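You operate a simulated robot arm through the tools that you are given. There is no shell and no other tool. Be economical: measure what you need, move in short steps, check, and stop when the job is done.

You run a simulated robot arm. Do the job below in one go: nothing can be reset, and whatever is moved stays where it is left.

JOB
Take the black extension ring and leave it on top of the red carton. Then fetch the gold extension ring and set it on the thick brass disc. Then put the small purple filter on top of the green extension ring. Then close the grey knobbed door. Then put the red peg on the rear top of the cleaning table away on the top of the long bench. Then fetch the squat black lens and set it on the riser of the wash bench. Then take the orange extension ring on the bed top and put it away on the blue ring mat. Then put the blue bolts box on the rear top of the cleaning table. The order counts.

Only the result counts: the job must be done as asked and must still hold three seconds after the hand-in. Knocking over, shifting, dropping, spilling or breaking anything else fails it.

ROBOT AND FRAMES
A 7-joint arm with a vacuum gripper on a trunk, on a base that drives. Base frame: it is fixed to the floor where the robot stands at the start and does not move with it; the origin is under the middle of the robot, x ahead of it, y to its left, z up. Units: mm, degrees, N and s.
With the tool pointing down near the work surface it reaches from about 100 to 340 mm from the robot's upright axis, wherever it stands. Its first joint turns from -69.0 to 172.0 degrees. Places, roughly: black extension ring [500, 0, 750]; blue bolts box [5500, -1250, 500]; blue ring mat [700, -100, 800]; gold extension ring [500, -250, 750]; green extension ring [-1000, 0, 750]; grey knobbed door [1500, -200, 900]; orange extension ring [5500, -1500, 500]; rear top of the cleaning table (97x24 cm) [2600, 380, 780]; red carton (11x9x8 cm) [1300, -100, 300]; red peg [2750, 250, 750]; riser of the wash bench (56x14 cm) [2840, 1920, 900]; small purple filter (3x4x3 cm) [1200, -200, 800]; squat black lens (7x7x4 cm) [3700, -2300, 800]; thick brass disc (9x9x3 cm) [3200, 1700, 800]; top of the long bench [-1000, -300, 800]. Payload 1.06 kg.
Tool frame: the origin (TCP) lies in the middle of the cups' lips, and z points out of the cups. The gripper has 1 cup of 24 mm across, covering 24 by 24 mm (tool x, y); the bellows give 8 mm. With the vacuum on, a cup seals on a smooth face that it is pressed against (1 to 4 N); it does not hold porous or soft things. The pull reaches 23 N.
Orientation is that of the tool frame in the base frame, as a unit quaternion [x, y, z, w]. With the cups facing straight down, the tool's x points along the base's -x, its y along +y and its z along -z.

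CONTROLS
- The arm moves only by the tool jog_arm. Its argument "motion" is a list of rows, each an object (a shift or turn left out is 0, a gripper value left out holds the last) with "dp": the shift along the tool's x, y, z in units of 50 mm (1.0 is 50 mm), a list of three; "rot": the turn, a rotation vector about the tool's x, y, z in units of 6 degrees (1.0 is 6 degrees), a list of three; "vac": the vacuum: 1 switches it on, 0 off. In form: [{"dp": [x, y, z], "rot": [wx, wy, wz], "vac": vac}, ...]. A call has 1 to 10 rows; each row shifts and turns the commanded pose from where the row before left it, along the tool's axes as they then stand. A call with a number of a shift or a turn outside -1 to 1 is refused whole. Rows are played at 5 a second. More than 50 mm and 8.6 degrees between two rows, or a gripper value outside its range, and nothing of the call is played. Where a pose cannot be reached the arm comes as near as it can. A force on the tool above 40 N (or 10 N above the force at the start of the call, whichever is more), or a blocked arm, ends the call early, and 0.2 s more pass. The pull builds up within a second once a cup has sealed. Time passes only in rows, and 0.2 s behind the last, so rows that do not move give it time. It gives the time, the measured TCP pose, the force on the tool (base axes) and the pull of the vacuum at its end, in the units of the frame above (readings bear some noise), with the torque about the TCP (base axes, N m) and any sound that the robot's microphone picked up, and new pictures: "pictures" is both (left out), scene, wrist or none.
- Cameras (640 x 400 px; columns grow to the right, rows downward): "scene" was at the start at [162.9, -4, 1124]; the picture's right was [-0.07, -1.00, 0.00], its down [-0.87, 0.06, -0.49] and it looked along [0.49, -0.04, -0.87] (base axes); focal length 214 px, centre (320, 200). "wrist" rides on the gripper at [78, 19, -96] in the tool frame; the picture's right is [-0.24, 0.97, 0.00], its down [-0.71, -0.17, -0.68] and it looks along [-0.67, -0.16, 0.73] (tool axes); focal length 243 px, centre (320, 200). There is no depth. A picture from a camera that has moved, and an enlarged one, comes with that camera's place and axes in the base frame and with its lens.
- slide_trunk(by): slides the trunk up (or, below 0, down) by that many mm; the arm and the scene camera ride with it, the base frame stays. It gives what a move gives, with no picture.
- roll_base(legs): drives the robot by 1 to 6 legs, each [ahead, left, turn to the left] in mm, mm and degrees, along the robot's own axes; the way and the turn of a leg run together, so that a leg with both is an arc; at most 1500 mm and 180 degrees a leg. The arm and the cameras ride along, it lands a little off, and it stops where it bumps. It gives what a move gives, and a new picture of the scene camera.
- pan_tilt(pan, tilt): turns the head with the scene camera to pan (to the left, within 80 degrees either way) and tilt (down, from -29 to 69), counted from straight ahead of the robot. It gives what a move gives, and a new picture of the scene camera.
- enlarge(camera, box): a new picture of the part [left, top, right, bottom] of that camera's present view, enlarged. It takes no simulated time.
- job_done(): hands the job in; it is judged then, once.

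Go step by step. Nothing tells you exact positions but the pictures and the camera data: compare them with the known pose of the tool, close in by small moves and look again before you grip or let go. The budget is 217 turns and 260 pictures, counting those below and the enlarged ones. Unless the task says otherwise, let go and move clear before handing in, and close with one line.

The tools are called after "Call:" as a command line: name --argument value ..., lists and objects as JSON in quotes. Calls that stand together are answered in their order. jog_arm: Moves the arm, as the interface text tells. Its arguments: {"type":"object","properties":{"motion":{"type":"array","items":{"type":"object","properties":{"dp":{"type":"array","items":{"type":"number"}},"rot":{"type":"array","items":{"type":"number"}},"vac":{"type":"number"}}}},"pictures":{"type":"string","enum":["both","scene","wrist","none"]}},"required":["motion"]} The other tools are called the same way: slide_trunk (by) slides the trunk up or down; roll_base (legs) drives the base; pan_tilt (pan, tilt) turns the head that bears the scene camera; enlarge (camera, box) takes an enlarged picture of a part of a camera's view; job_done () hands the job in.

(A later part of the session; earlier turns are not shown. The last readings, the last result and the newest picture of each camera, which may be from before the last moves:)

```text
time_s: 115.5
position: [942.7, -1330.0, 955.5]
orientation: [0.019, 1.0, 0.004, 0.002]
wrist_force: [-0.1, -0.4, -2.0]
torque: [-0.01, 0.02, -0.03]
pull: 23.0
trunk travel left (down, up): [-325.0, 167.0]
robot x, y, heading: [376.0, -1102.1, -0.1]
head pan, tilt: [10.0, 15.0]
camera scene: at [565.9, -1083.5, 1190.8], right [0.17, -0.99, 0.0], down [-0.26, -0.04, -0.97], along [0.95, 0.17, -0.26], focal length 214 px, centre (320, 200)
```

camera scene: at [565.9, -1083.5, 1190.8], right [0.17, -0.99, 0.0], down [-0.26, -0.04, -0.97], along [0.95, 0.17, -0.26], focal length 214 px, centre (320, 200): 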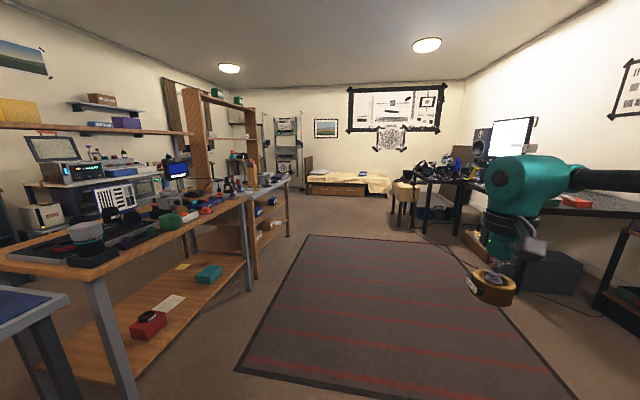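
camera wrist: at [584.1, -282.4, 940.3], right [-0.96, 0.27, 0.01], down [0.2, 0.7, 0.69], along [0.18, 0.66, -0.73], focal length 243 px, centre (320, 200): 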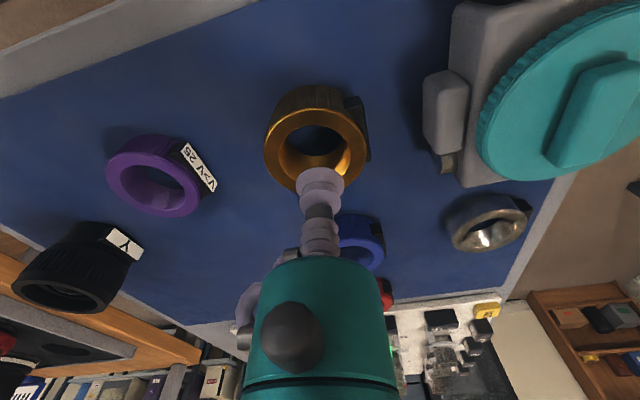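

Clear way ahead past the benches. I drive east to about x=2900 and look left.

Call:
roll_base --legs '[[1400, 0, 0], [1150, 150, 0]]'

Call:
pan_tilt --pan 70 --tilt 20

```text
time_s: 128.0
position: [3496.7, -1153.6, 954.1]
orientation: [0.009, 1.0, 0.004, 0.001]
wrist_force: [0.1, -0.1, -1.2]
torque: [0.02, 0.01, 0.01]
pull: 22.7
trunk travel left (down, up): [-325.0, 167.0]
robot x, y, heading: [2928.5, -935.3, 1.2]
head pan, tilt: [10.0, 15.0]
camera scene: at [3116.1, -915.2, 1190.8], right [0.19, -0.98, 0.0], down [-0.25, -0.05, -0.97], along [0.95, 0.18, -0.26], focal length 214 px, centre (320, 200)
```

scene: 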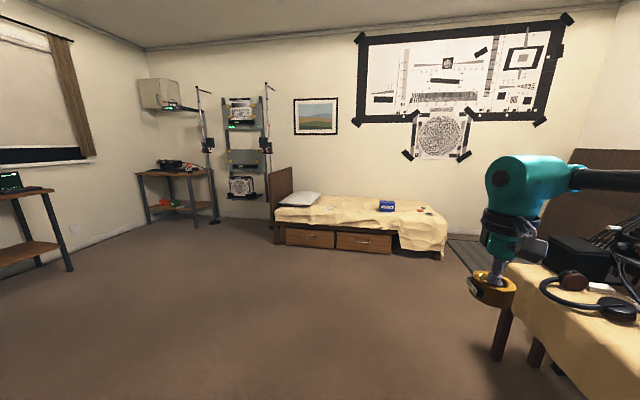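

```text
time_s: 129.3
position: [3496.5, -1154.1, 954.2]
orientation: [0.009, 1.0, 0.004, 0.002]
wrist_force: [0.8, 0.1, -1.3]
torque: [-0.02, 0.05, 0.04]
pull: 23.0
trunk travel left (down, up): [-325.0, 167.0]
robot x, y, heading: [2929.4, -932.2, 0.9]
head pan, tilt: [70.0, 20.0]
camera scene: at [3054.7, -845.1, 1182.7], right [0.95, -0.33, 0.0], down [-0.11, -0.32, -0.94], along [0.31, 0.89, -0.34], focal length 214 px, centre (320, 200)
```

scene: 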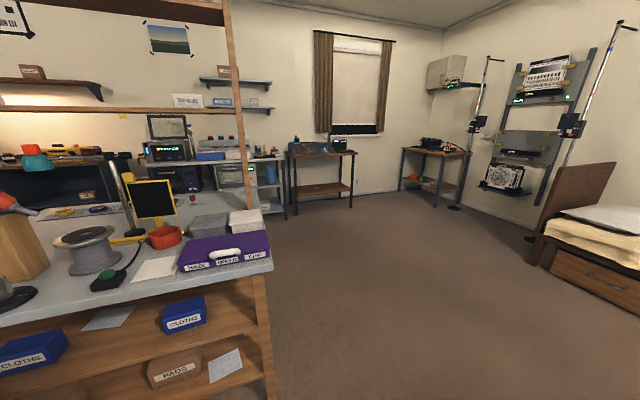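

The cleaning table ends at x≈3085; the wash bench must be at the back. I go forward, turn to +y and drive up towards it.

Call:
roll_base --legs '[[400, 0, 0], [0, 0, 89], [1400, 0, 0]]'

Call:
pan_tilt --pan 20 --tilt 20

```text
time_s: 142.2
position: [3555.1, 1048.6, 954.4]
orientation: [-0.697, 0.717, 0.004, -0.001]
wrist_force: [-0.5, 0.3, -1.6]
torque: [-0.02, 0.03, 0.02]
pull: 23.0
trunk travel left (down, up): [-325.0, 167.0]
robot x, y, heading: [3329.2, 479.4, 90.7]
head pan, tilt: [70.0, 20.0]
camera scene: at [3242.1, 610.1, 1182.7], right [0.34, 0.94, 0.0], down [0.32, -0.12, -0.94], along [-0.89, 0.32, -0.34], focal length 214 px, centre (320, 200)
```

scene: 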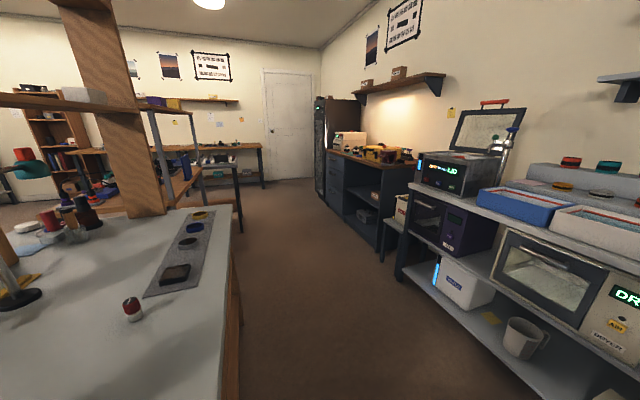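

```text
time_s: 143.4
position: [3553.9, 1049.1, 955.2]
orientation: [-0.697, 0.717, 0.004, -0.001]
wrist_force: [-0.2, 0.4, -1.0]
torque: [-0.01, 0.04, 0.04]
pull: 22.8
trunk travel left (down, up): [-325.0, 167.0]
robot x, y, heading: [3330.6, 481.7, 90.3]
head pan, tilt: [20.0, 20.0]
camera scene: at [3297.4, 665.9, 1182.7], right [0.94, 0.35, 0.0], down [0.12, -0.32, -0.94], along [-0.33, 0.88, -0.34], focal length 214 px, centre (320, 200)
```

scene: 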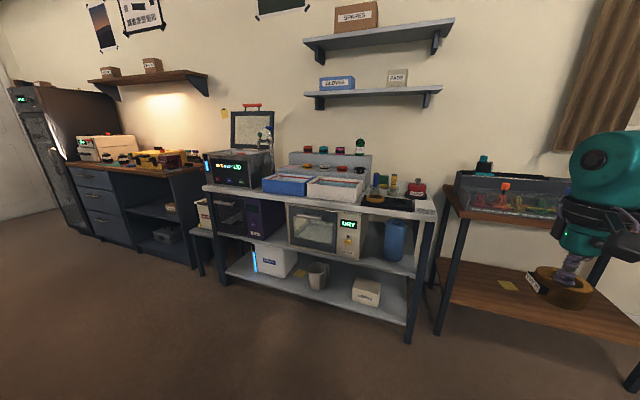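

The wash bench with its riser is ahead-left. I enlarge its right half to find the brass disc and the riser; and the red peg seen on the cleaning table earlier.

Call:
enlarge --camera "scene" --box '[260, 120, 450, 240]'

```text
3.33 times, centred on (355, 180) of scene
camera zoom: at [3297.4, 665.9, 1182.7], right [0.94, 0.35, 0.0], down [0.12, -0.32, -0.94], along [-0.33, 0.88, -0.34], focal length 715 px, centre (203, 267)
```

zoom: 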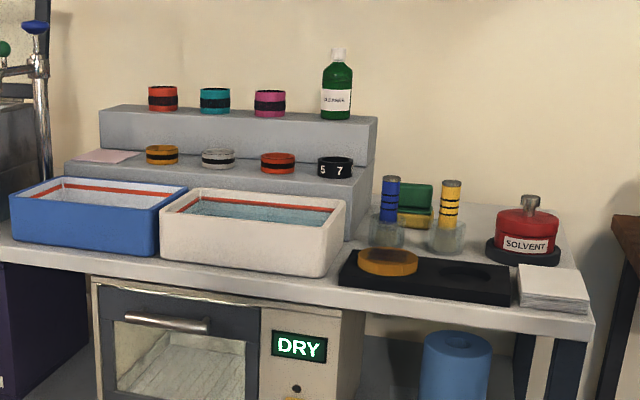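

The brass disc is on the black tray at about (3199, 1745). I drive up in front of it.

Call:
roll_base --legs '[[600, 0, 0], [0, 360, 0]]'

Call:
pan_tilt --pan -20 --tilt 35

```text
time_s: 150.1
position: [3193.6, 1647.2, 954.4]
orientation: [-0.697, 0.717, 0.004, -0.001]
wrist_force: [-0.1, -0.6, -2.2]
torque: [-0.01, -0.02, 0.01]
pull: 23.5
trunk travel left (down, up): [-325.0, 167.0]
robot x, y, heading: [2968.5, 1078.3, 90.5]
head pan, tilt: [20.0, 20.0]
camera scene: at [2937.8, 1263.9, 1182.7], right [0.94, 0.35, 0.0], down [0.12, -0.32, -0.94], along [-0.33, 0.88, -0.34], focal length 214 px, centre (320, 200)
```

scene: 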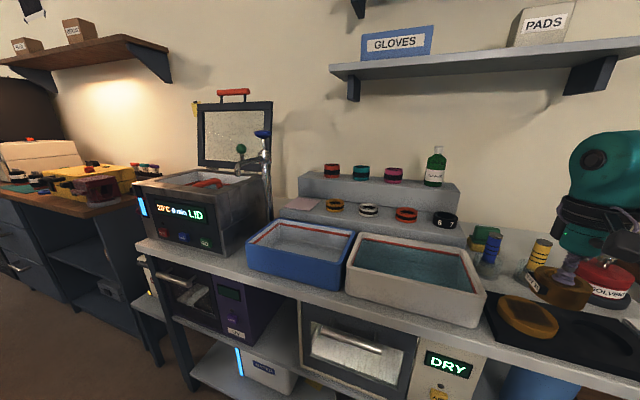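

```text
time_s: 151.2
position: [3194.5, 1647.3, 954.9]
orientation: [-0.698, 0.716, 0.003, -0.001]
wrist_force: [-1.5, -0.4, -1.2]
torque: [-0.03, 0.0, 0.01]
pull: 23.2
trunk travel left (down, up): [-325.0, 167.0]
robot x, y, heading: [2969.2, 1076.2, 90.4]
head pan, tilt: [-20.0, 35.0]
camera scene: at [2999.8, 1259.8, 1158.9], right [0.94, -0.33, 0.0], down [-0.19, -0.54, -0.82], along [0.27, 0.77, -0.57], focal length 214 px, centre (320, 200)
```

scene: 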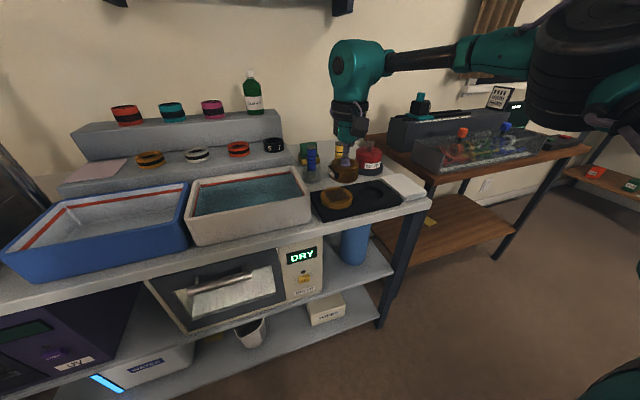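

Call:
enlarge --camera "scene" --box '[280, 130, 440, 230]'

Call:
jog_arm --motion '[{}]' --pictures "wrist"

```text
4.00 times, centred on (360, 180) of scene
camera zoom: at [2999.8, 1259.8, 1158.9], right [0.94, -0.33, 0.0], down [-0.19, -0.54, -0.82], along [0.27, 0.77, -0.57], focal length 858 px, centre (160, 280)
```

zoom: 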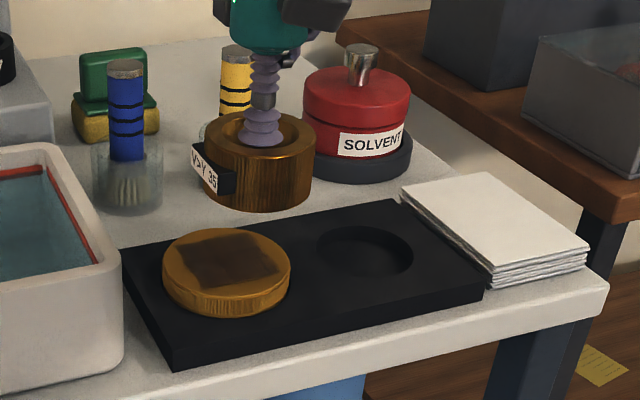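

```text
time_s: 151.6
position: [3193.8, 1646.7, 955.2]
orientation: [-0.698, 0.716, 0.004, -0.001]
wrist_force: [0.0, 0.9, -1.2]
torque: [-0.01, 0.01, 0.01]
pull: 22.7
trunk travel left (down, up): [-325.0, 167.0]
robot x, y, heading: [2969.6, 1081.8, 90.3]
head pan, tilt: [-20.0, 35.0]
camera wrist: at [3173.5, 1569.7, 1050.4], right [-0.97, 0.26, 0.01], down [0.19, 0.7, 0.69], along [0.17, 0.66, -0.73], focal length 243 px, centre (320, 200)
```

wrist: 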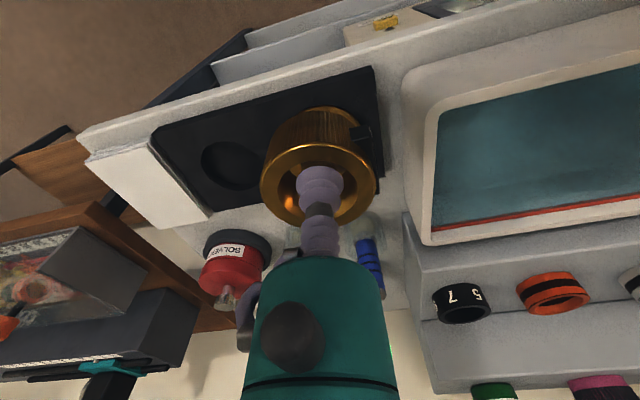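

Disc centre ≈(3211, 1719), top z≈823. I roll in and align above it.

Call:
roll_base --legs '[[90, 0, 0]]'

Call:
jog_arm --motion '[{"dp": [0.35, -0.35, 0]}, {"dp": [0, 0, 0.5]}, {"dp": [0, 0, 0.5]}]' --pictures "both"

```text
time_s: 152.7
position: [3192.3, 1737.8, 954.5]
orientation: [-0.698, 0.716, 0.004, -0.002]
wrist_force: [0.0, -0.1, -1.8]
torque: [-0.01, -0.02, -0.01]
pull: 22.5
trunk travel left (down, up): [-325.0, 167.0]
robot x, y, heading: [2967.6, 1166.6, 90.5]
head pan, tilt: [-20.0, 35.0]
camera scene: at [2999.0, 1350.4, 1158.7], right [0.94, -0.33, 0.0], down [-0.19, -0.54, -0.82], along [0.27, 0.77, -0.57], focal length 214 px, centre (320, 200)
```

scene: 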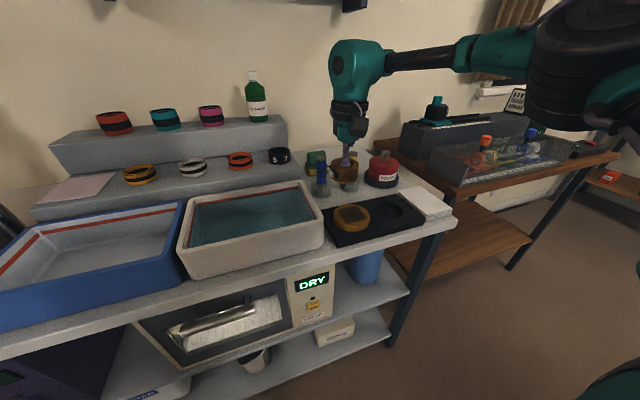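

```text
time_s: 153.5
position: [3208.9, 1720.8, 904.4]
orientation: [-0.698, 0.716, 0.004, -0.001]
wrist_force: [-0.1, -0.2, -1.5]
torque: [0.0, 0.02, 0.0]
pull: 22.7
trunk travel left (down, up): [-325.0, 167.0]
robot x, y, heading: [2969.5, 1167.6, 90.6]
head pan, tilt: [-20.0, 35.0]
camera scene: at [2999.0, 1349.8, 1158.8], right [0.94, -0.33, 0.0], down [-0.19, -0.54, -0.82], along [0.27, 0.77, -0.57], focal length 214 px, centre (320, 200)
camera wrist: at [3188.7, 1642.7, 1000.6], right [-0.97, 0.26, 0.01], down [0.19, 0.7, 0.69], along [0.17, 0.66, -0.73], focal length 243 px, centre (320, 200)
```

scene: 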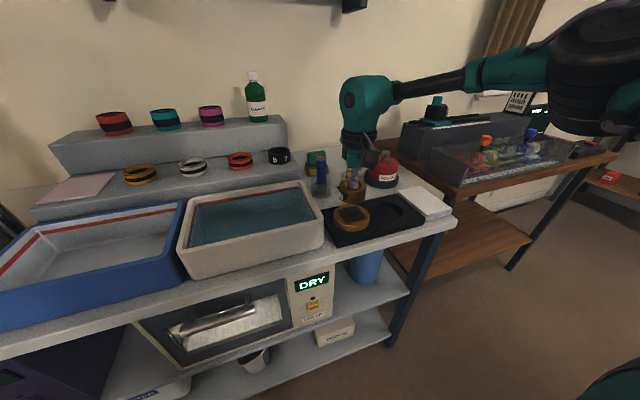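
wrist: 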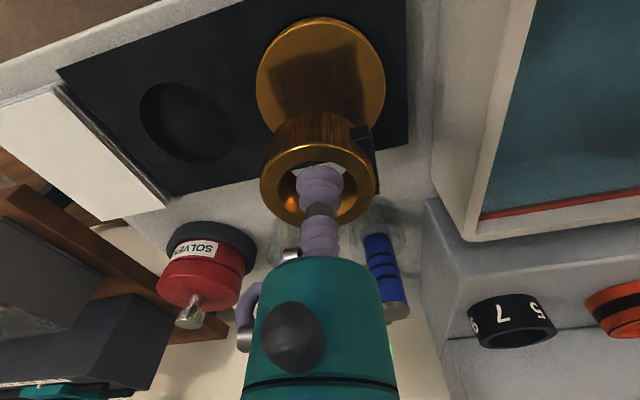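

The wrist view puts the disc at (3201, 1695). I shift there and look again.

Call:
jog_arm --motion '[{"dp": [0.52, 0.16, 0]}, {"dp": [0, 0, 0.4]}, {}]' --pictures "both"

Call:
enlarge --camera "scene" --box '[300, 150, 420, 240]'

```text
time_s: 154.3
position: [3200.4, 1694.9, 885.2]
orientation: [-0.697, 0.717, 0.005, -0.001]
wrist_force: [0.2, 0.0, -0.1]
torque: [-0.04, 0.04, 0.01]
pull: 22.9
trunk travel left (down, up): [-325.0, 167.0]
robot x, y, heading: [2967.1, 1168.1, 90.5]
head pan, tilt: [-20.0, 35.0]
camera scene: at [2998.9, 1349.7, 1158.8], right [0.94, -0.33, 0.0], down [-0.19, -0.54, -0.82], along [0.27, 0.77, -0.57], focal length 214 px, centre (320, 200)
camera wrist: at [3180.1, 1616.9, 980.0], right [-0.97, 0.26, 0.01], down [0.19, 0.7, 0.69], along [0.17, 0.66, -0.73], focal length 243 px, centre (320, 200)
```

scene: 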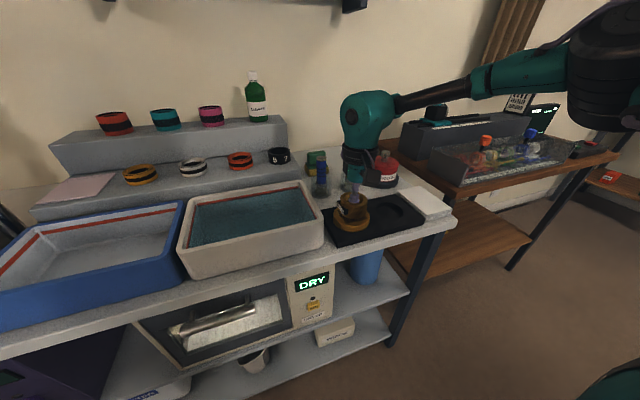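
wrist: 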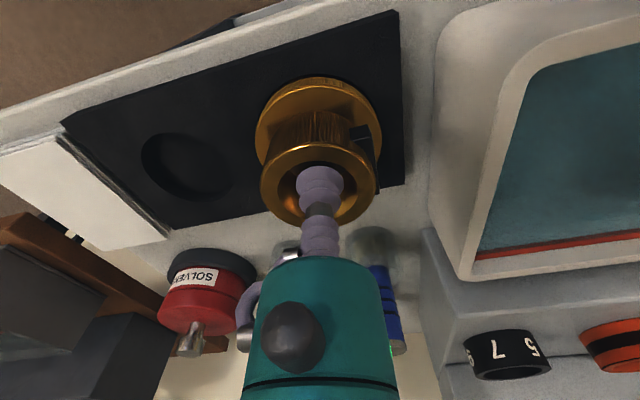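

```text
4.44 times, centred on (360, 195) of scene
camera zoom: at [2998.9, 1349.7, 1158.8], right [0.94, -0.33, 0.0], down [-0.19, -0.54, -0.82], along [0.27, 0.77, -0.57], focal length 953 px, centre (142, 222)
```

zoom: 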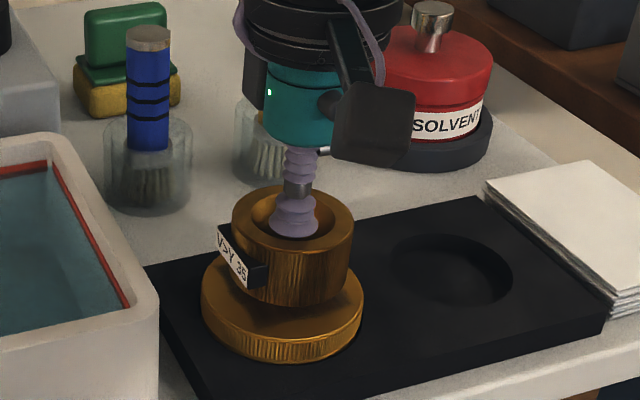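

Well aligned within a few mm. Lowering gently to contact.

Call:
jog_arm --motion '[{"dp": [0, 0, 0.4]}, {"dp": [0, 0, 0.06]}, {"dp": [0, 0, 0.06]}, {"dp": [0, 0, 0.05]}, {}]' --pictures "none"

```text
time_s: 155.4
position: [3199.4, 1695.2, 860.8]
orientation: [-0.697, 0.717, 0.009, 0.001]
wrist_force: [1.2, -2.7, 14.5]
torque: [0.01, -0.01, 0.0]
pull: 22.8
trunk travel left (down, up): [-325.0, 167.0]
robot x, y, heading: [2969.8, 1169.3, 90.6]
head pan, tilt: [-20.0, 35.0]
stopped in row 5: the force on the tool passed its limit at 41 N (the readings are from after the stop); the commanded pose is now the measured one
```

Contact made. Release and rise.

Call:
jog_arm --motion '[{"dp": [0, 0, -0.04]}, {"vac": 0}, {}, {}, {"dp": [0, 0, -0.2]}, {"dp": [0, 0, -0.6]}]' --pictures "both"

```text
time_s: 156.8
position: [3201.4, 1694.9, 900.5]
orientation: [-0.697, 0.717, 0.006, 0.0]
wrist_force: [-0.8, 0.2, -0.5]
torque: [-0.02, 0.01, -0.06]
pull: 0.1
trunk travel left (down, up): [-325.0, 167.0]
robot x, y, heading: [2972.0, 1169.7, 90.9]
head pan, tilt: [-20.0, 35.0]
camera scene: at [2998.9, 1349.6, 1158.9], right [0.94, -0.33, 0.0], down [-0.19, -0.54, -0.82], along [0.27, 0.77, -0.57], focal length 214 px, centre (320, 200)
camera wrist: at [3180.4, 1616.7, 996.0], right [-0.97, 0.26, 0.01], down [0.2, 0.7, 0.69], along [0.17, 0.67, -0.72], focal length 243 px, centre (320, 200)
```

scene: 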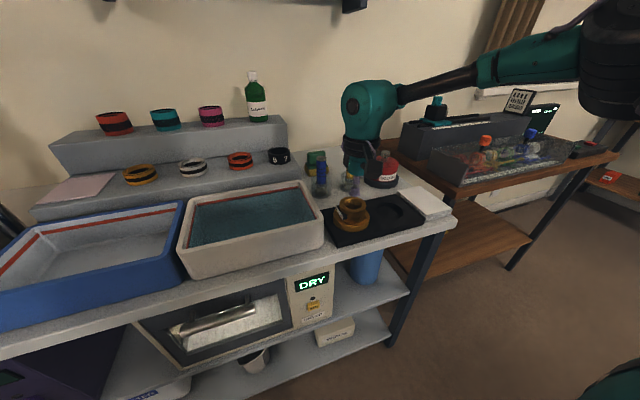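
wrist: 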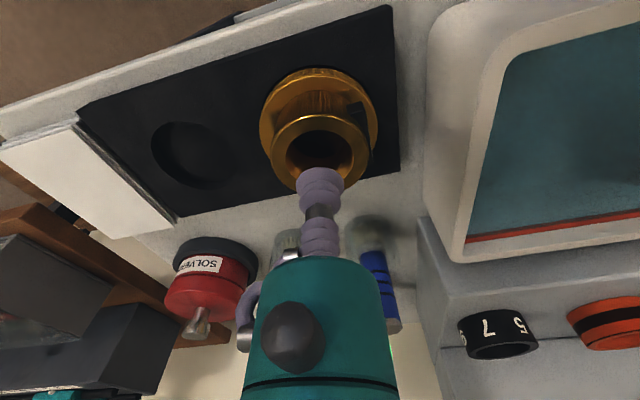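

The gold ring sits on the brass disc. I raise the arm and drive back round to the wooden bench for the purple filter.

Call:
jog_arm --motion '[{"dp": [0, 0, -0.9]}, {"dp": [0, 0, -0.9]}]' --pictures "none"

Call:
roll_base --legs '[[-500, 0, 0], [0, -360, 0], [-1500, 0, 0], [-170, 0, 0], [0, 1500, 0]]'

```text
time_s: 157.4
position: [3200.8, 1694.1, 991.6]
orientation: [-0.697, 0.717, 0.008, 0.001]
wrist_force: [0.1, -0.3, 0.6]
torque: [0.01, -0.02, -0.01]
pull: 0.1
trunk travel left (down, up): [-325.0, 167.0]
robot x, y, heading: [2970.1, 1168.6, 90.6]
head pan, tilt: [-20.0, 35.0]
```

```text
time_s: 160.0
position: [3201.6, 1323.3, 987.0]
orientation: [-0.699, 0.715, 0.002, -0.004]
wrist_force: [-0.1, 1.1, 0.2]
torque: [0.02, -0.02, 0.0]
pull: 0.1
trunk travel left (down, up): [-325.0, 167.0]
robot x, y, heading: [2974.9, 784.1, 90.8]
head pan, tilt: [-20.0, 35.0]
stopped in leg 1: the robot was blocked; the commanded pose is now the measured one
camera scene: at [3001.3, 979.6, 1156.6], right [0.94, -0.33, 0.01], down [-0.19, -0.55, -0.81], along [0.27, 0.77, -0.58], focal length 214 px, centre (320, 200)
```

scene: 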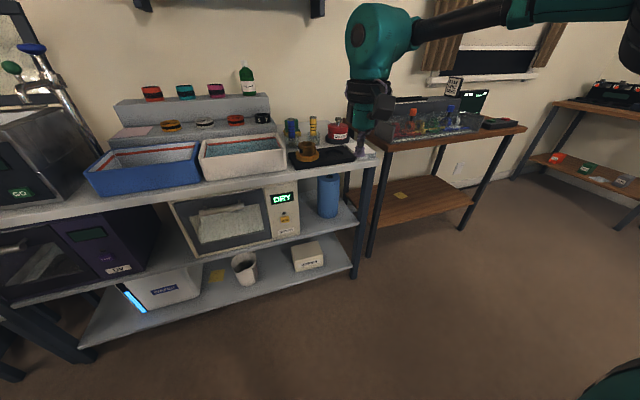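

The robot's rear met something (the cleaning table's edge). I go forward a little, then right before backing further.

Call:
roll_base --legs '[[60, 0, 0], [0, -420, 0]]'

Call:
pan_tilt --pan 80 --tilt 35

```text
time_s: 164.8
position: [3621.9, 1375.5, 990.7]
orientation: [-0.699, 0.715, 0.007, 0.0]
wrist_force: [-0.3, -0.3, -0.1]
torque: [0.0, 0.02, -0.01]
pull: 0.0
trunk travel left (down, up): [-325.0, 167.0]
robot x, y, heading: [3393.1, 849.9, 90.7]
head pan, tilt: [-20.0, 35.0]
camera scene: at [3421.6, 1029.4, 1158.9], right [0.94, -0.33, 0.0], down [-0.19, -0.54, -0.82], along [0.27, 0.77, -0.57], focal length 214 px, centre (320, 200)
```

scene: 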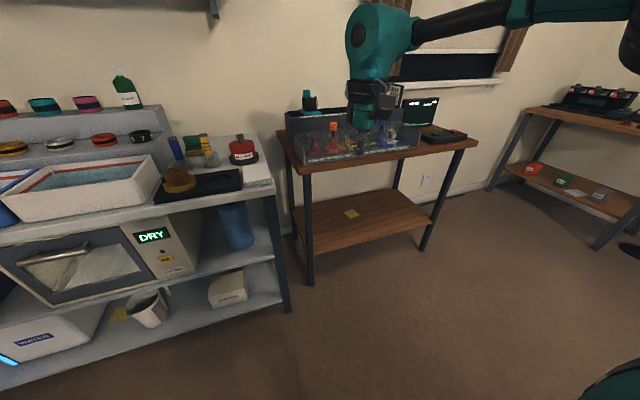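

```text
time_s: 166.5
position: [3623.5, 1375.4, 991.4]
orientation: [-0.699, 0.715, 0.006, 0.001]
wrist_force: [-0.4, 1.7, 0.2]
torque: [-0.02, 0.0, -0.01]
pull: 0.0
trunk travel left (down, up): [-325.0, 167.0]
robot x, y, heading: [3393.9, 848.0, 90.7]
head pan, tilt: [80.0, 35.0]
camera scene: at [3305.6, 960.4, 1158.9], right [0.16, 0.99, 0.0], down [0.57, -0.09, -0.82], along [-0.81, 0.13, -0.57], focal length 214 px, centre (320, 200)
```

scene: 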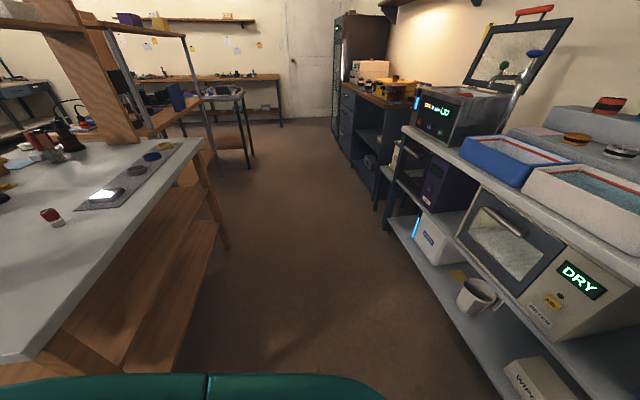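

The red peg stands on the cleaning table's rear part at about (2741, 306). Now back south and west to the wooden bench.

Call:
roll_base --legs '[[-1500, 0, 0], [-370, 0, 0], [0, 1500, 0], [0, 900, 0]]'

Call:
pan_tilt --pan -20 --tilt 40

```text
time_s: 196.8
position: [1223.1, -462.7, 992.5]
orientation: [-0.689, 0.724, 0.007, 0.001]
wrist_force: [-0.3, 0.4, -0.2]
torque: [0.03, -0.01, 0.01]
pull: 0.1
trunk travel left (down, up): [-325.0, 167.0]
robot x, y, heading: [980.8, -980.4, 89.1]
head pan, tilt: [80.0, 35.0]
camera scene: at [894.3, -868.0, 1158.9], right [0.19, 0.98, 0.0], down [0.56, -0.11, -0.82], along [-0.8, 0.15, -0.57], focal length 214 px, centre (320, 200)
```

scene: 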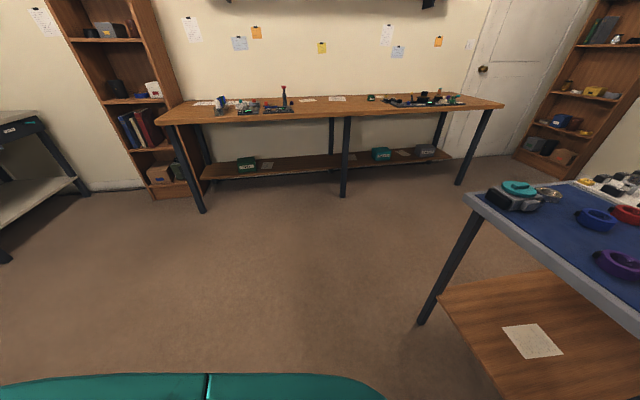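

```text
time_s: 198.6
position: [1223.6, -462.8, 992.1]
orientation: [-0.688, 0.726, 0.006, 0.001]
wrist_force: [-0.6, 0.0, 0.3]
torque: [0.03, 0.03, 0.03]
pull: 0.0
trunk travel left (down, up): [-325.0, 167.0]
robot x, y, heading: [980.8, -978.1, 89.3]
head pan, tilt: [-20.0, 40.0]
camera scene: at [1011.0, -805.1, 1151.3], right [0.93, -0.35, 0.0], down [-0.23, -0.6, -0.77], along [0.27, 0.72, -0.64], focal length 214 px, centre (320, 200)
```

scene: 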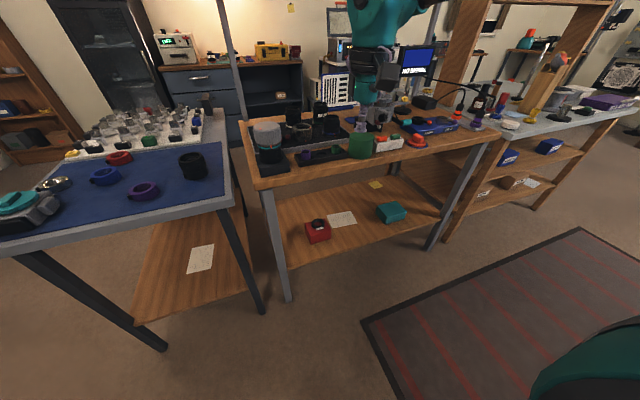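

I roll in over the bench front and look down with the wrist camera.

Call:
roll_base --legs '[[250, 0, 0]]'

Call:
jog_arm --motion '[{"dp": [0, 0.2, 0.6]}]' --pictures "wrist"

```text
time_s: 200.4
position: [1226.9, -213.4, 992.3]
orientation: [-0.688, 0.725, 0.006, 0.0]
wrist_force: [0.6, 0.1, 0.1]
torque: [-0.02, 0.0, 0.01]
pull: 0.0
trunk travel left (down, up): [-325.0, 167.0]
robot x, y, heading: [979.1, -731.8, 89.1]
head pan, tilt: [-20.0, 40.0]
camera scene: at [1014.8, -556.4, 1151.2], right [0.93, -0.36, 0.0], down [-0.23, -0.6, -0.77], along [0.27, 0.72, -0.64], focal length 214 px, centre (320, 200)
```

scene: 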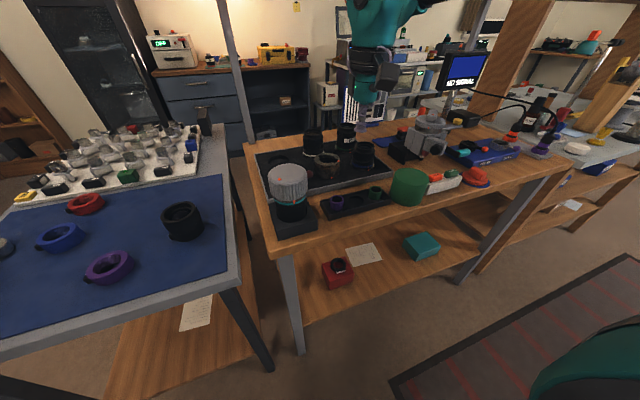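

```text
time_s: 200.8
position: [1215.5, -213.1, 961.1]
orientation: [-0.688, 0.725, 0.006, 0.0]
wrist_force: [-0.3, 0.0, -0.3]
torque: [0.0, 0.0, -0.04]
pull: 0.1
trunk travel left (down, up): [-325.0, 167.0]
robot x, y, heading: [981.1, -734.4, 89.2]
head pan, tilt: [-20.0, 40.0]
camera wrist: at [1193.8, -290.7, 1057.1], right [-0.96, 0.29, 0.01], down [0.21, 0.69, 0.69], along [0.19, 0.66, -0.72], focal length 243 px, centre (320, 200)
```

wrist: 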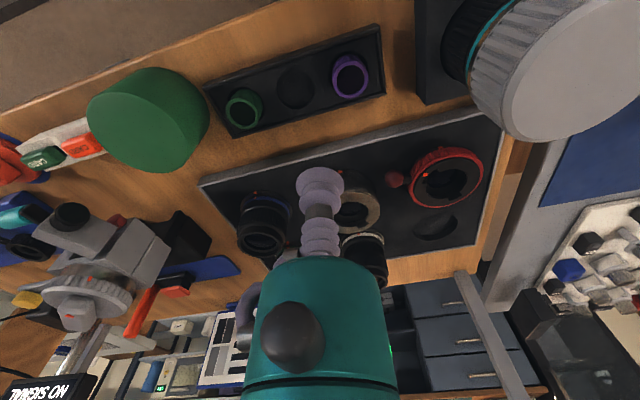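

Purple filter at about (1185, -207). I move over it at height and re-measure; the tall lens beside it leaves about 55 mm.

Call:
jog_arm --motion '[{"dp": [-0.09, 0.6, 0]}, {"dp": [0, 0, 0.8]}, {"dp": [0, 0, 0.5]}]' --pictures "both"

```text
time_s: 201.6
position: [1185.9, -206.0, 898.5]
orientation: [-0.688, 0.725, 0.006, 0.001]
wrist_force: [0.2, -0.7, 0.0]
torque: [0.04, -0.01, 0.0]
pull: 0.1
trunk travel left (down, up): [-325.0, 167.0]
robot x, y, heading: [982.6, -733.3, 89.5]
head pan, tilt: [-20.0, 40.0]
camera scene: at [1014.8, -556.7, 1151.3], right [0.93, -0.36, 0.0], down [-0.23, -0.6, -0.77], along [0.27, 0.72, -0.64], focal length 214 px, centre (320, 200)
camera wrist: at [1163.8, -284.2, 992.9], right [-0.96, 0.29, 0.01], down [0.21, 0.69, 0.69], along [0.19, 0.66, -0.72], focal length 243 px, centre (320, 200)
```

scene: 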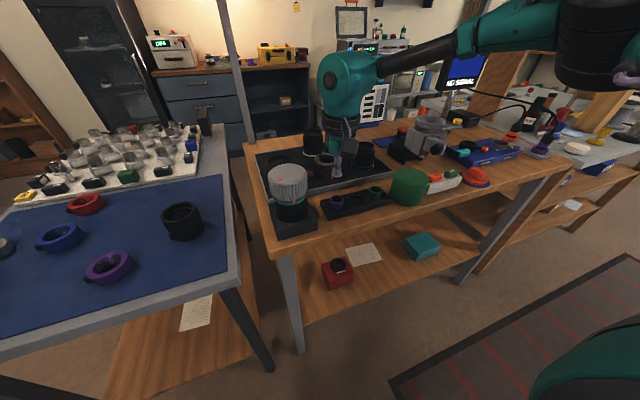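
wrist: 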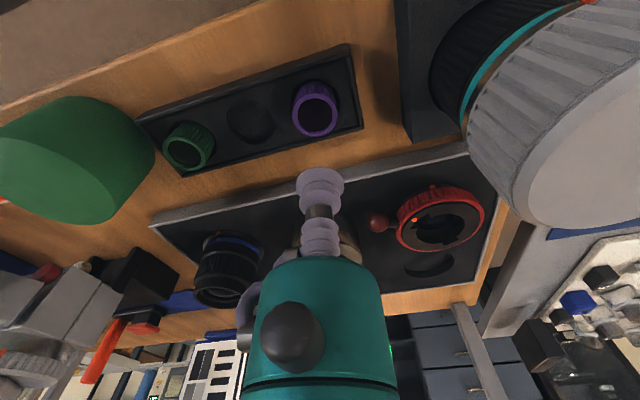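

Filter top z≈818 at (1186, -212). I correct and descend with vacuum on.

Call:
jog_arm --motion '[{"dp": [0.13, 0, 0.6], "vac": 1}, {"dp": [0, 0, 0.6]}, {"dp": [0, 0, 0.2]}]' --pictures "wrist"

```text
time_s: 202.4
position: [1184.8, -210.3, 830.2]
orientation: [-0.687, 0.726, 0.011, 0.002]
wrist_force: [1.9, 3.4, 18.0]
torque: [-0.08, -0.09, 0.02]
pull: 23.5
trunk travel left (down, up): [-325.0, 167.0]
robot x, y, heading: [983.2, -735.2, 89.2]
head pan, tilt: [-20.0, 40.0]
camera wrist: at [1162.2, -289.3, 924.7], right [-0.96, 0.29, 0.02], down [0.22, 0.69, 0.69], along [0.19, 0.67, -0.72], focal length 243 px, centre (320, 200)
```

wrist: 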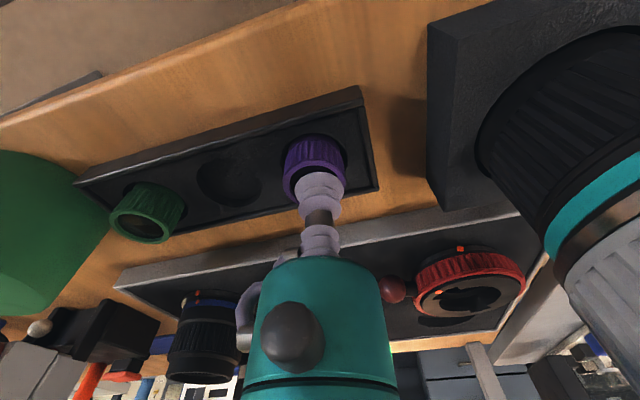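

Sealed. Lift straight out, then back off.

Call:
jog_arm --motion '[{"dp": [0, 0, -0.3]}, {"dp": [0, 0, -0.5]}, {"dp": [0, 0, -0.9]}, {"dp": [0, 0, -0.9]}, {"dp": [0, 0, -0.6]}]' --pictures "both"

Call:
enlarge --camera "scene" --box '[380, 80, 560, 200]'

```text
time_s: 203.6
position: [1185.7, -215.7, 987.3]
orientation: [-0.689, 0.725, 0.007, 0.0]
wrist_force: [0.4, 0.3, 0.1]
torque: [-0.02, 0.02, -0.02]
pull: 23.3
trunk travel left (down, up): [-325.0, 167.0]
robot x, y, heading: [981.7, -737.0, 89.3]
head pan, tilt: [-20.0, 40.0]
camera scene: at [1014.7, -556.9, 1151.3], right [0.93, -0.36, 0.0], down [-0.23, -0.6, -0.77], along [0.27, 0.72, -0.64], focal length 214 px, centre (320, 200)
camera wrist: at [1164.1, -292.9, 1082.3], right [-0.96, 0.28, 0.01], down [0.21, 0.69, 0.69], along [0.19, 0.66, -0.72], focal length 243 px, centre (320, 200)
```

scene: 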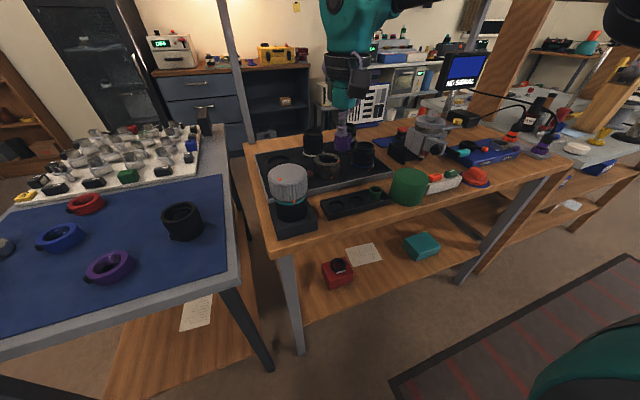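
wrist: 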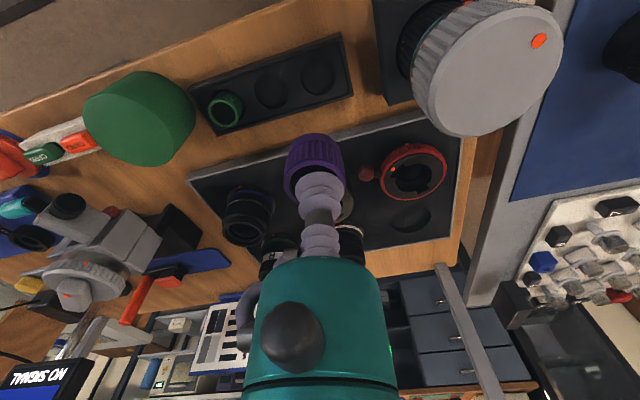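

```text
3.33 times, centred on (470, 140) of scene
camera zoom: at [1014.7, -556.9, 1151.3], right [0.93, -0.36, 0.0], down [-0.23, -0.6, -0.77], along [0.27, 0.72, -0.64], focal length 715 px, centre (-180, 400)
```

zoom: 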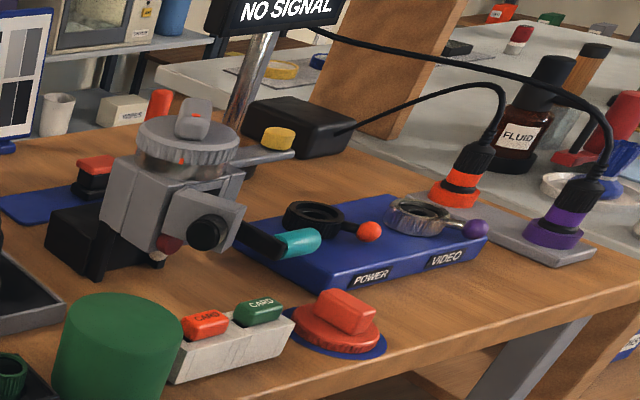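

The grey device with a knobbed flap (the door) is on this bench too. Now I carry the purple filter to the long bench on the west wall.

Call:
roll_base --legs '[[-280, 0, 0], [0, 1130, 0], [0, 0, 90.5], [0, -790, 0]]'

Call:
pan_tilt --pan -10 --tilt 30

```text
time_s: 226.1
position: [-682.8, -17.5, 985.9]
orientation: [1.0, -0.014, -0.005, 0.004]
wrist_force: [0.2, -0.2, -1.0]
torque: [-0.03, -0.01, 0.0]
pull: 23.1
trunk travel left (down, up): [-325.0, 167.0]
robot x, y, heading: [-161.5, -206.2, -179.3]
head pan, tilt: [-20.0, 40.0]
camera scene: at [-335.9, -181.1, 1151.3], right [0.33, 0.94, 0.0], down [0.61, -0.21, -0.77], along [-0.72, 0.26, -0.64], focal length 214 px, centre (320, 200)
```

scene: 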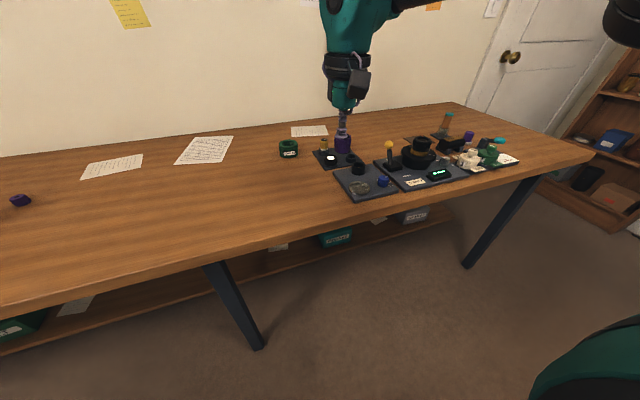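

```text
time_s: 226.9
position: [-683.5, -17.2, 986.5]
orientation: [1.0, -0.014, -0.005, 0.004]
wrist_force: [0.6, 0.0, -1.0]
torque: [0.01, 0.02, 0.0]
pull: 22.9
trunk travel left (down, up): [-325.0, 167.0]
robot x, y, heading: [-159.9, -210.5, -179.5]
head pan, tilt: [-10.0, 30.0]
camera scene: at [-344.9, -194.6, 1166.6], right [0.17, 0.99, 0.0], down [0.49, -0.08, -0.87], along [-0.85, 0.14, -0.5], focal length 214 px, centre (320, 200)
```

scene: 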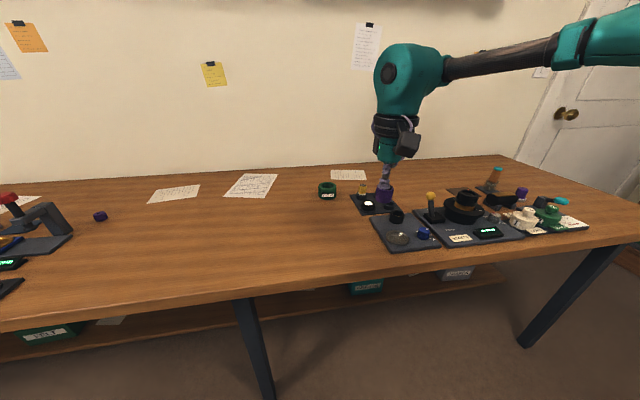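

The green extension ring is at about (-1057, -49). I roll up to it.

Call:
roll_base --legs '[[320, 32, 0]]'

Call:
jog_arm --motion '[{"dp": [-0.8, 0, 0.4]}]' --pictures "wrist"

```text
time_s: 229.0
position: [-1000.4, -48.7, 986.8]
orientation: [1.0, -0.016, -0.005, 0.004]
wrist_force: [-1.1, 0.4, -0.9]
torque: [0.01, -0.01, -0.01]
pull: 23.0
trunk travel left (down, up): [-325.0, 167.0]
robot x, y, heading: [-472.3, -240.5, -179.8]
head pan, tilt: [-10.0, 30.0]
camera scene: at [-662.4, -228.2, 1166.6], right [0.17, 0.99, 0.0], down [0.49, -0.08, -0.87], along [-0.85, 0.15, -0.5], focal length 214 px, centre (320, 200)
```

scene: 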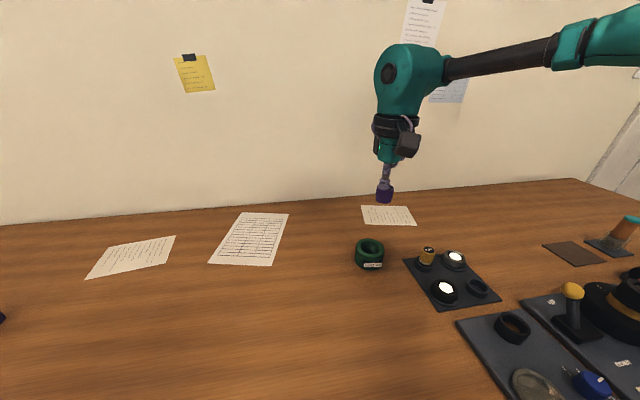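

```text
time_s: 229.4
position: [-1041.6, -47.6, 966.2]
orientation: [1.0, -0.016, -0.006, 0.005]
wrist_force: [-0.4, 0.2, 0.5]
torque: [0.02, -0.04, 0.0]
pull: 22.6
trunk travel left (down, up): [-325.0, 167.0]
robot x, y, heading: [-475.2, -245.0, -179.6]
head pan, tilt: [-10.0, 30.0]
camera wrist: at [-962.8, -68.8, 1061.7], right [-0.27, -0.96, 0.01], down [-0.7, 0.2, 0.69], along [-0.67, 0.17, -0.72], focal length 243 px, centre (320, 200)
```

wrist: 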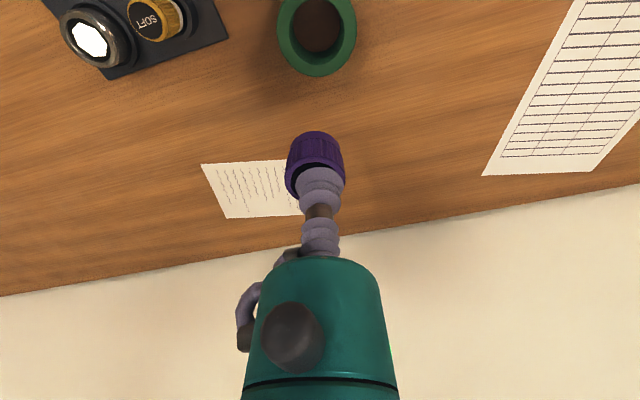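

Ring is actually at about (-1003, -57), top z≈826. I shift back over it and look again.

Call:
jog_arm --motion '[{"dp": [0.78, 0.18, 0.5]}, {"dp": [0, 0, 0.7]}]' --pictures "both"

Call:
enlarge --camera "scene" --box '[320, 200, 440, 290]'

```text
time_s: 230.0
position: [-1002.1, -59.8, 905.6]
orientation: [1.0, -0.016, -0.005, 0.004]
wrist_force: [-0.3, -0.1, -0.3]
torque: [0.01, 0.0, -0.04]
pull: 23.4
trunk travel left (down, up): [-325.0, 167.0]
robot x, y, heading: [-474.7, -242.5, -179.6]
head pan, tilt: [-10.0, 30.0]
camera scene: at [-662.3, -228.2, 1166.6], right [0.17, 0.99, 0.0], down [0.49, -0.08, -0.87], along [-0.85, 0.15, -0.5], focal length 214 px, centre (320, 200)
camera wrist: at [-924.2, -80.2, 1000.8], right [-0.27, -0.96, 0.01], down [-0.69, 0.2, 0.69], along [-0.67, 0.18, -0.72], focal length 243 px, centre (320, 200)
```

scene: 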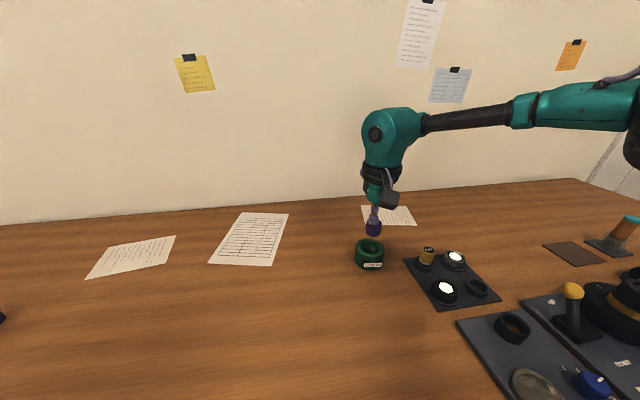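
wrist: 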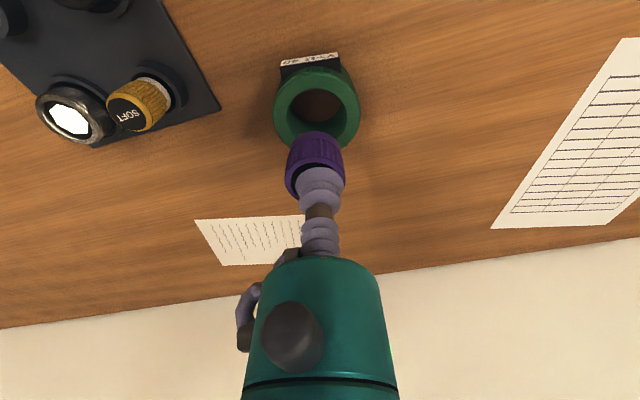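

```text
4.44 times, centred on (380, 245) of scene
camera zoom: at [-662.3, -228.2, 1166.6], right [0.17, 0.99, 0.0], down [0.49, -0.08, -0.87], along [-0.85, 0.15, -0.5], focal length 953 px, centre (53, 0)
```

zoom: 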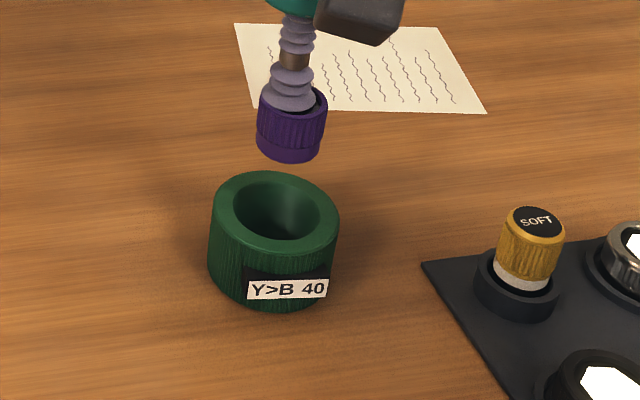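

Ring centre ≈(-997, -60), top ≈821. I fine-adjust and lower to just above.

Call:
jog_arm --motion '[{"dp": [0.1, 0.04, 0]}, {"dp": [0, 0, 0.6]}]' --pictures "both"

Call:
enlarge --camera "scene" --box '[320, 200, 440, 290]'

```text
time_s: 230.6
position: [-998.1, -62.2, 875.4]
orientation: [1.0, -0.015, -0.006, 0.005]
wrist_force: [-0.3, 0.1, 0.3]
torque: [-0.03, 0.02, -0.02]
pull: 23.1
trunk travel left (down, up): [-325.0, 167.0]
robot x, y, heading: [-481.6, -243.7, -179.7]
head pan, tilt: [-10.0, 30.0]
camera scene: at [-662.2, -228.2, 1166.6], right [0.17, 0.99, 0.0], down [0.49, -0.08, -0.87], along [-0.85, 0.15, -0.5], focal length 214 px, centre (320, 200)
camera wrist: at [-919.4, -82.4, 971.0], right [-0.27, -0.96, 0.01], down [-0.69, 0.2, 0.69], along [-0.67, 0.17, -0.72], focal length 243 px, centre (320, 200)
```

scene: 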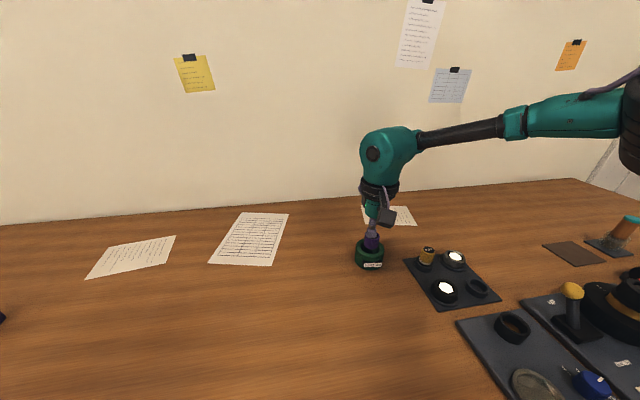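
wrist: 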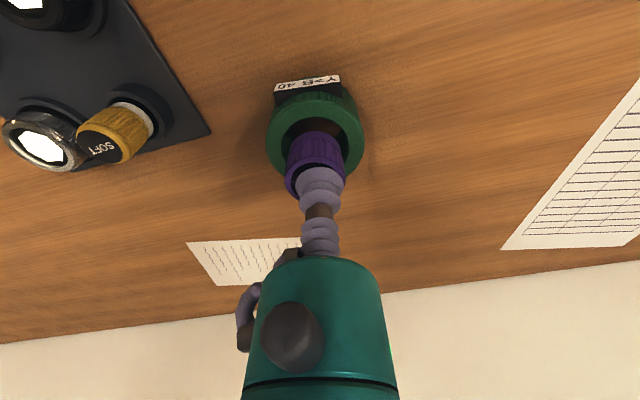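

```text
4.44 times, centred on (380, 245) of scene
camera zoom: at [-662.2, -228.2, 1166.6], right [0.17, 0.99, 0.0], down [0.49, -0.08, -0.87], along [-0.85, 0.15, -0.5], focal length 953 px, centre (53, 0)
```

zoom: 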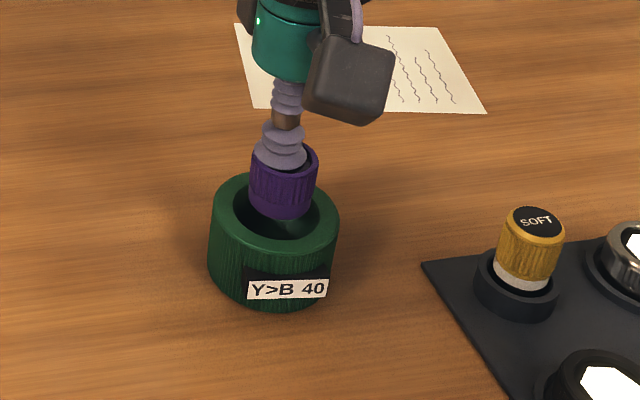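

Triangulating again, the ring's top is nearer z≈843 at (-988, -61); the filter is nearly touching. I raise a little, shift 10 mm, and lower carefully.

Call:
jog_arm --motion '[{"dp": [0, 0, -0.24]}, {"dp": [0.18, -0.02, 0]}, {}]' --pictures "wrist"

Call:
enlarge --camera "scene" --box '[320, 200, 440, 290]'

```text
time_s: 231.4
position: [-987.6, -61.3, 889.4]
orientation: [1.0, -0.016, -0.005, 0.004]
wrist_force: [0.0, -0.4, -0.1]
torque: [0.01, 0.01, 0.03]
pull: 23.4
trunk travel left (down, up): [-325.0, 167.0]
robot x, y, heading: [-477.2, -241.6, -179.7]
head pan, tilt: [-10.0, 30.0]
camera wrist: at [-909.9, -81.6, 983.7], right [-0.27, -0.96, 0.01], down [-0.69, 0.2, 0.69], along [-0.67, 0.18, -0.72], focal length 243 px, centre (320, 200)
```

wrist: 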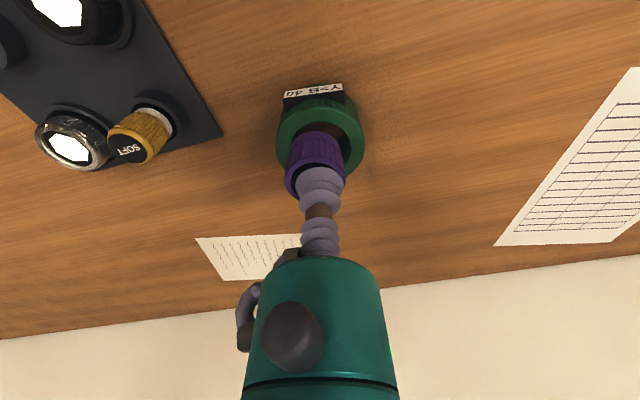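

```text
4.44 times, centred on (380, 245) of scene
camera zoom: at [-662.1, -228.2, 1166.7], right [0.17, 0.99, 0.0], down [0.49, -0.08, -0.87], along [-0.85, 0.15, -0.5], focal length 953 px, centre (53, 0)
```

zoom: 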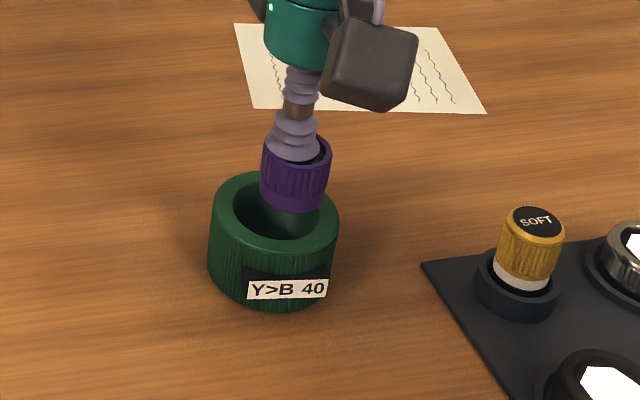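

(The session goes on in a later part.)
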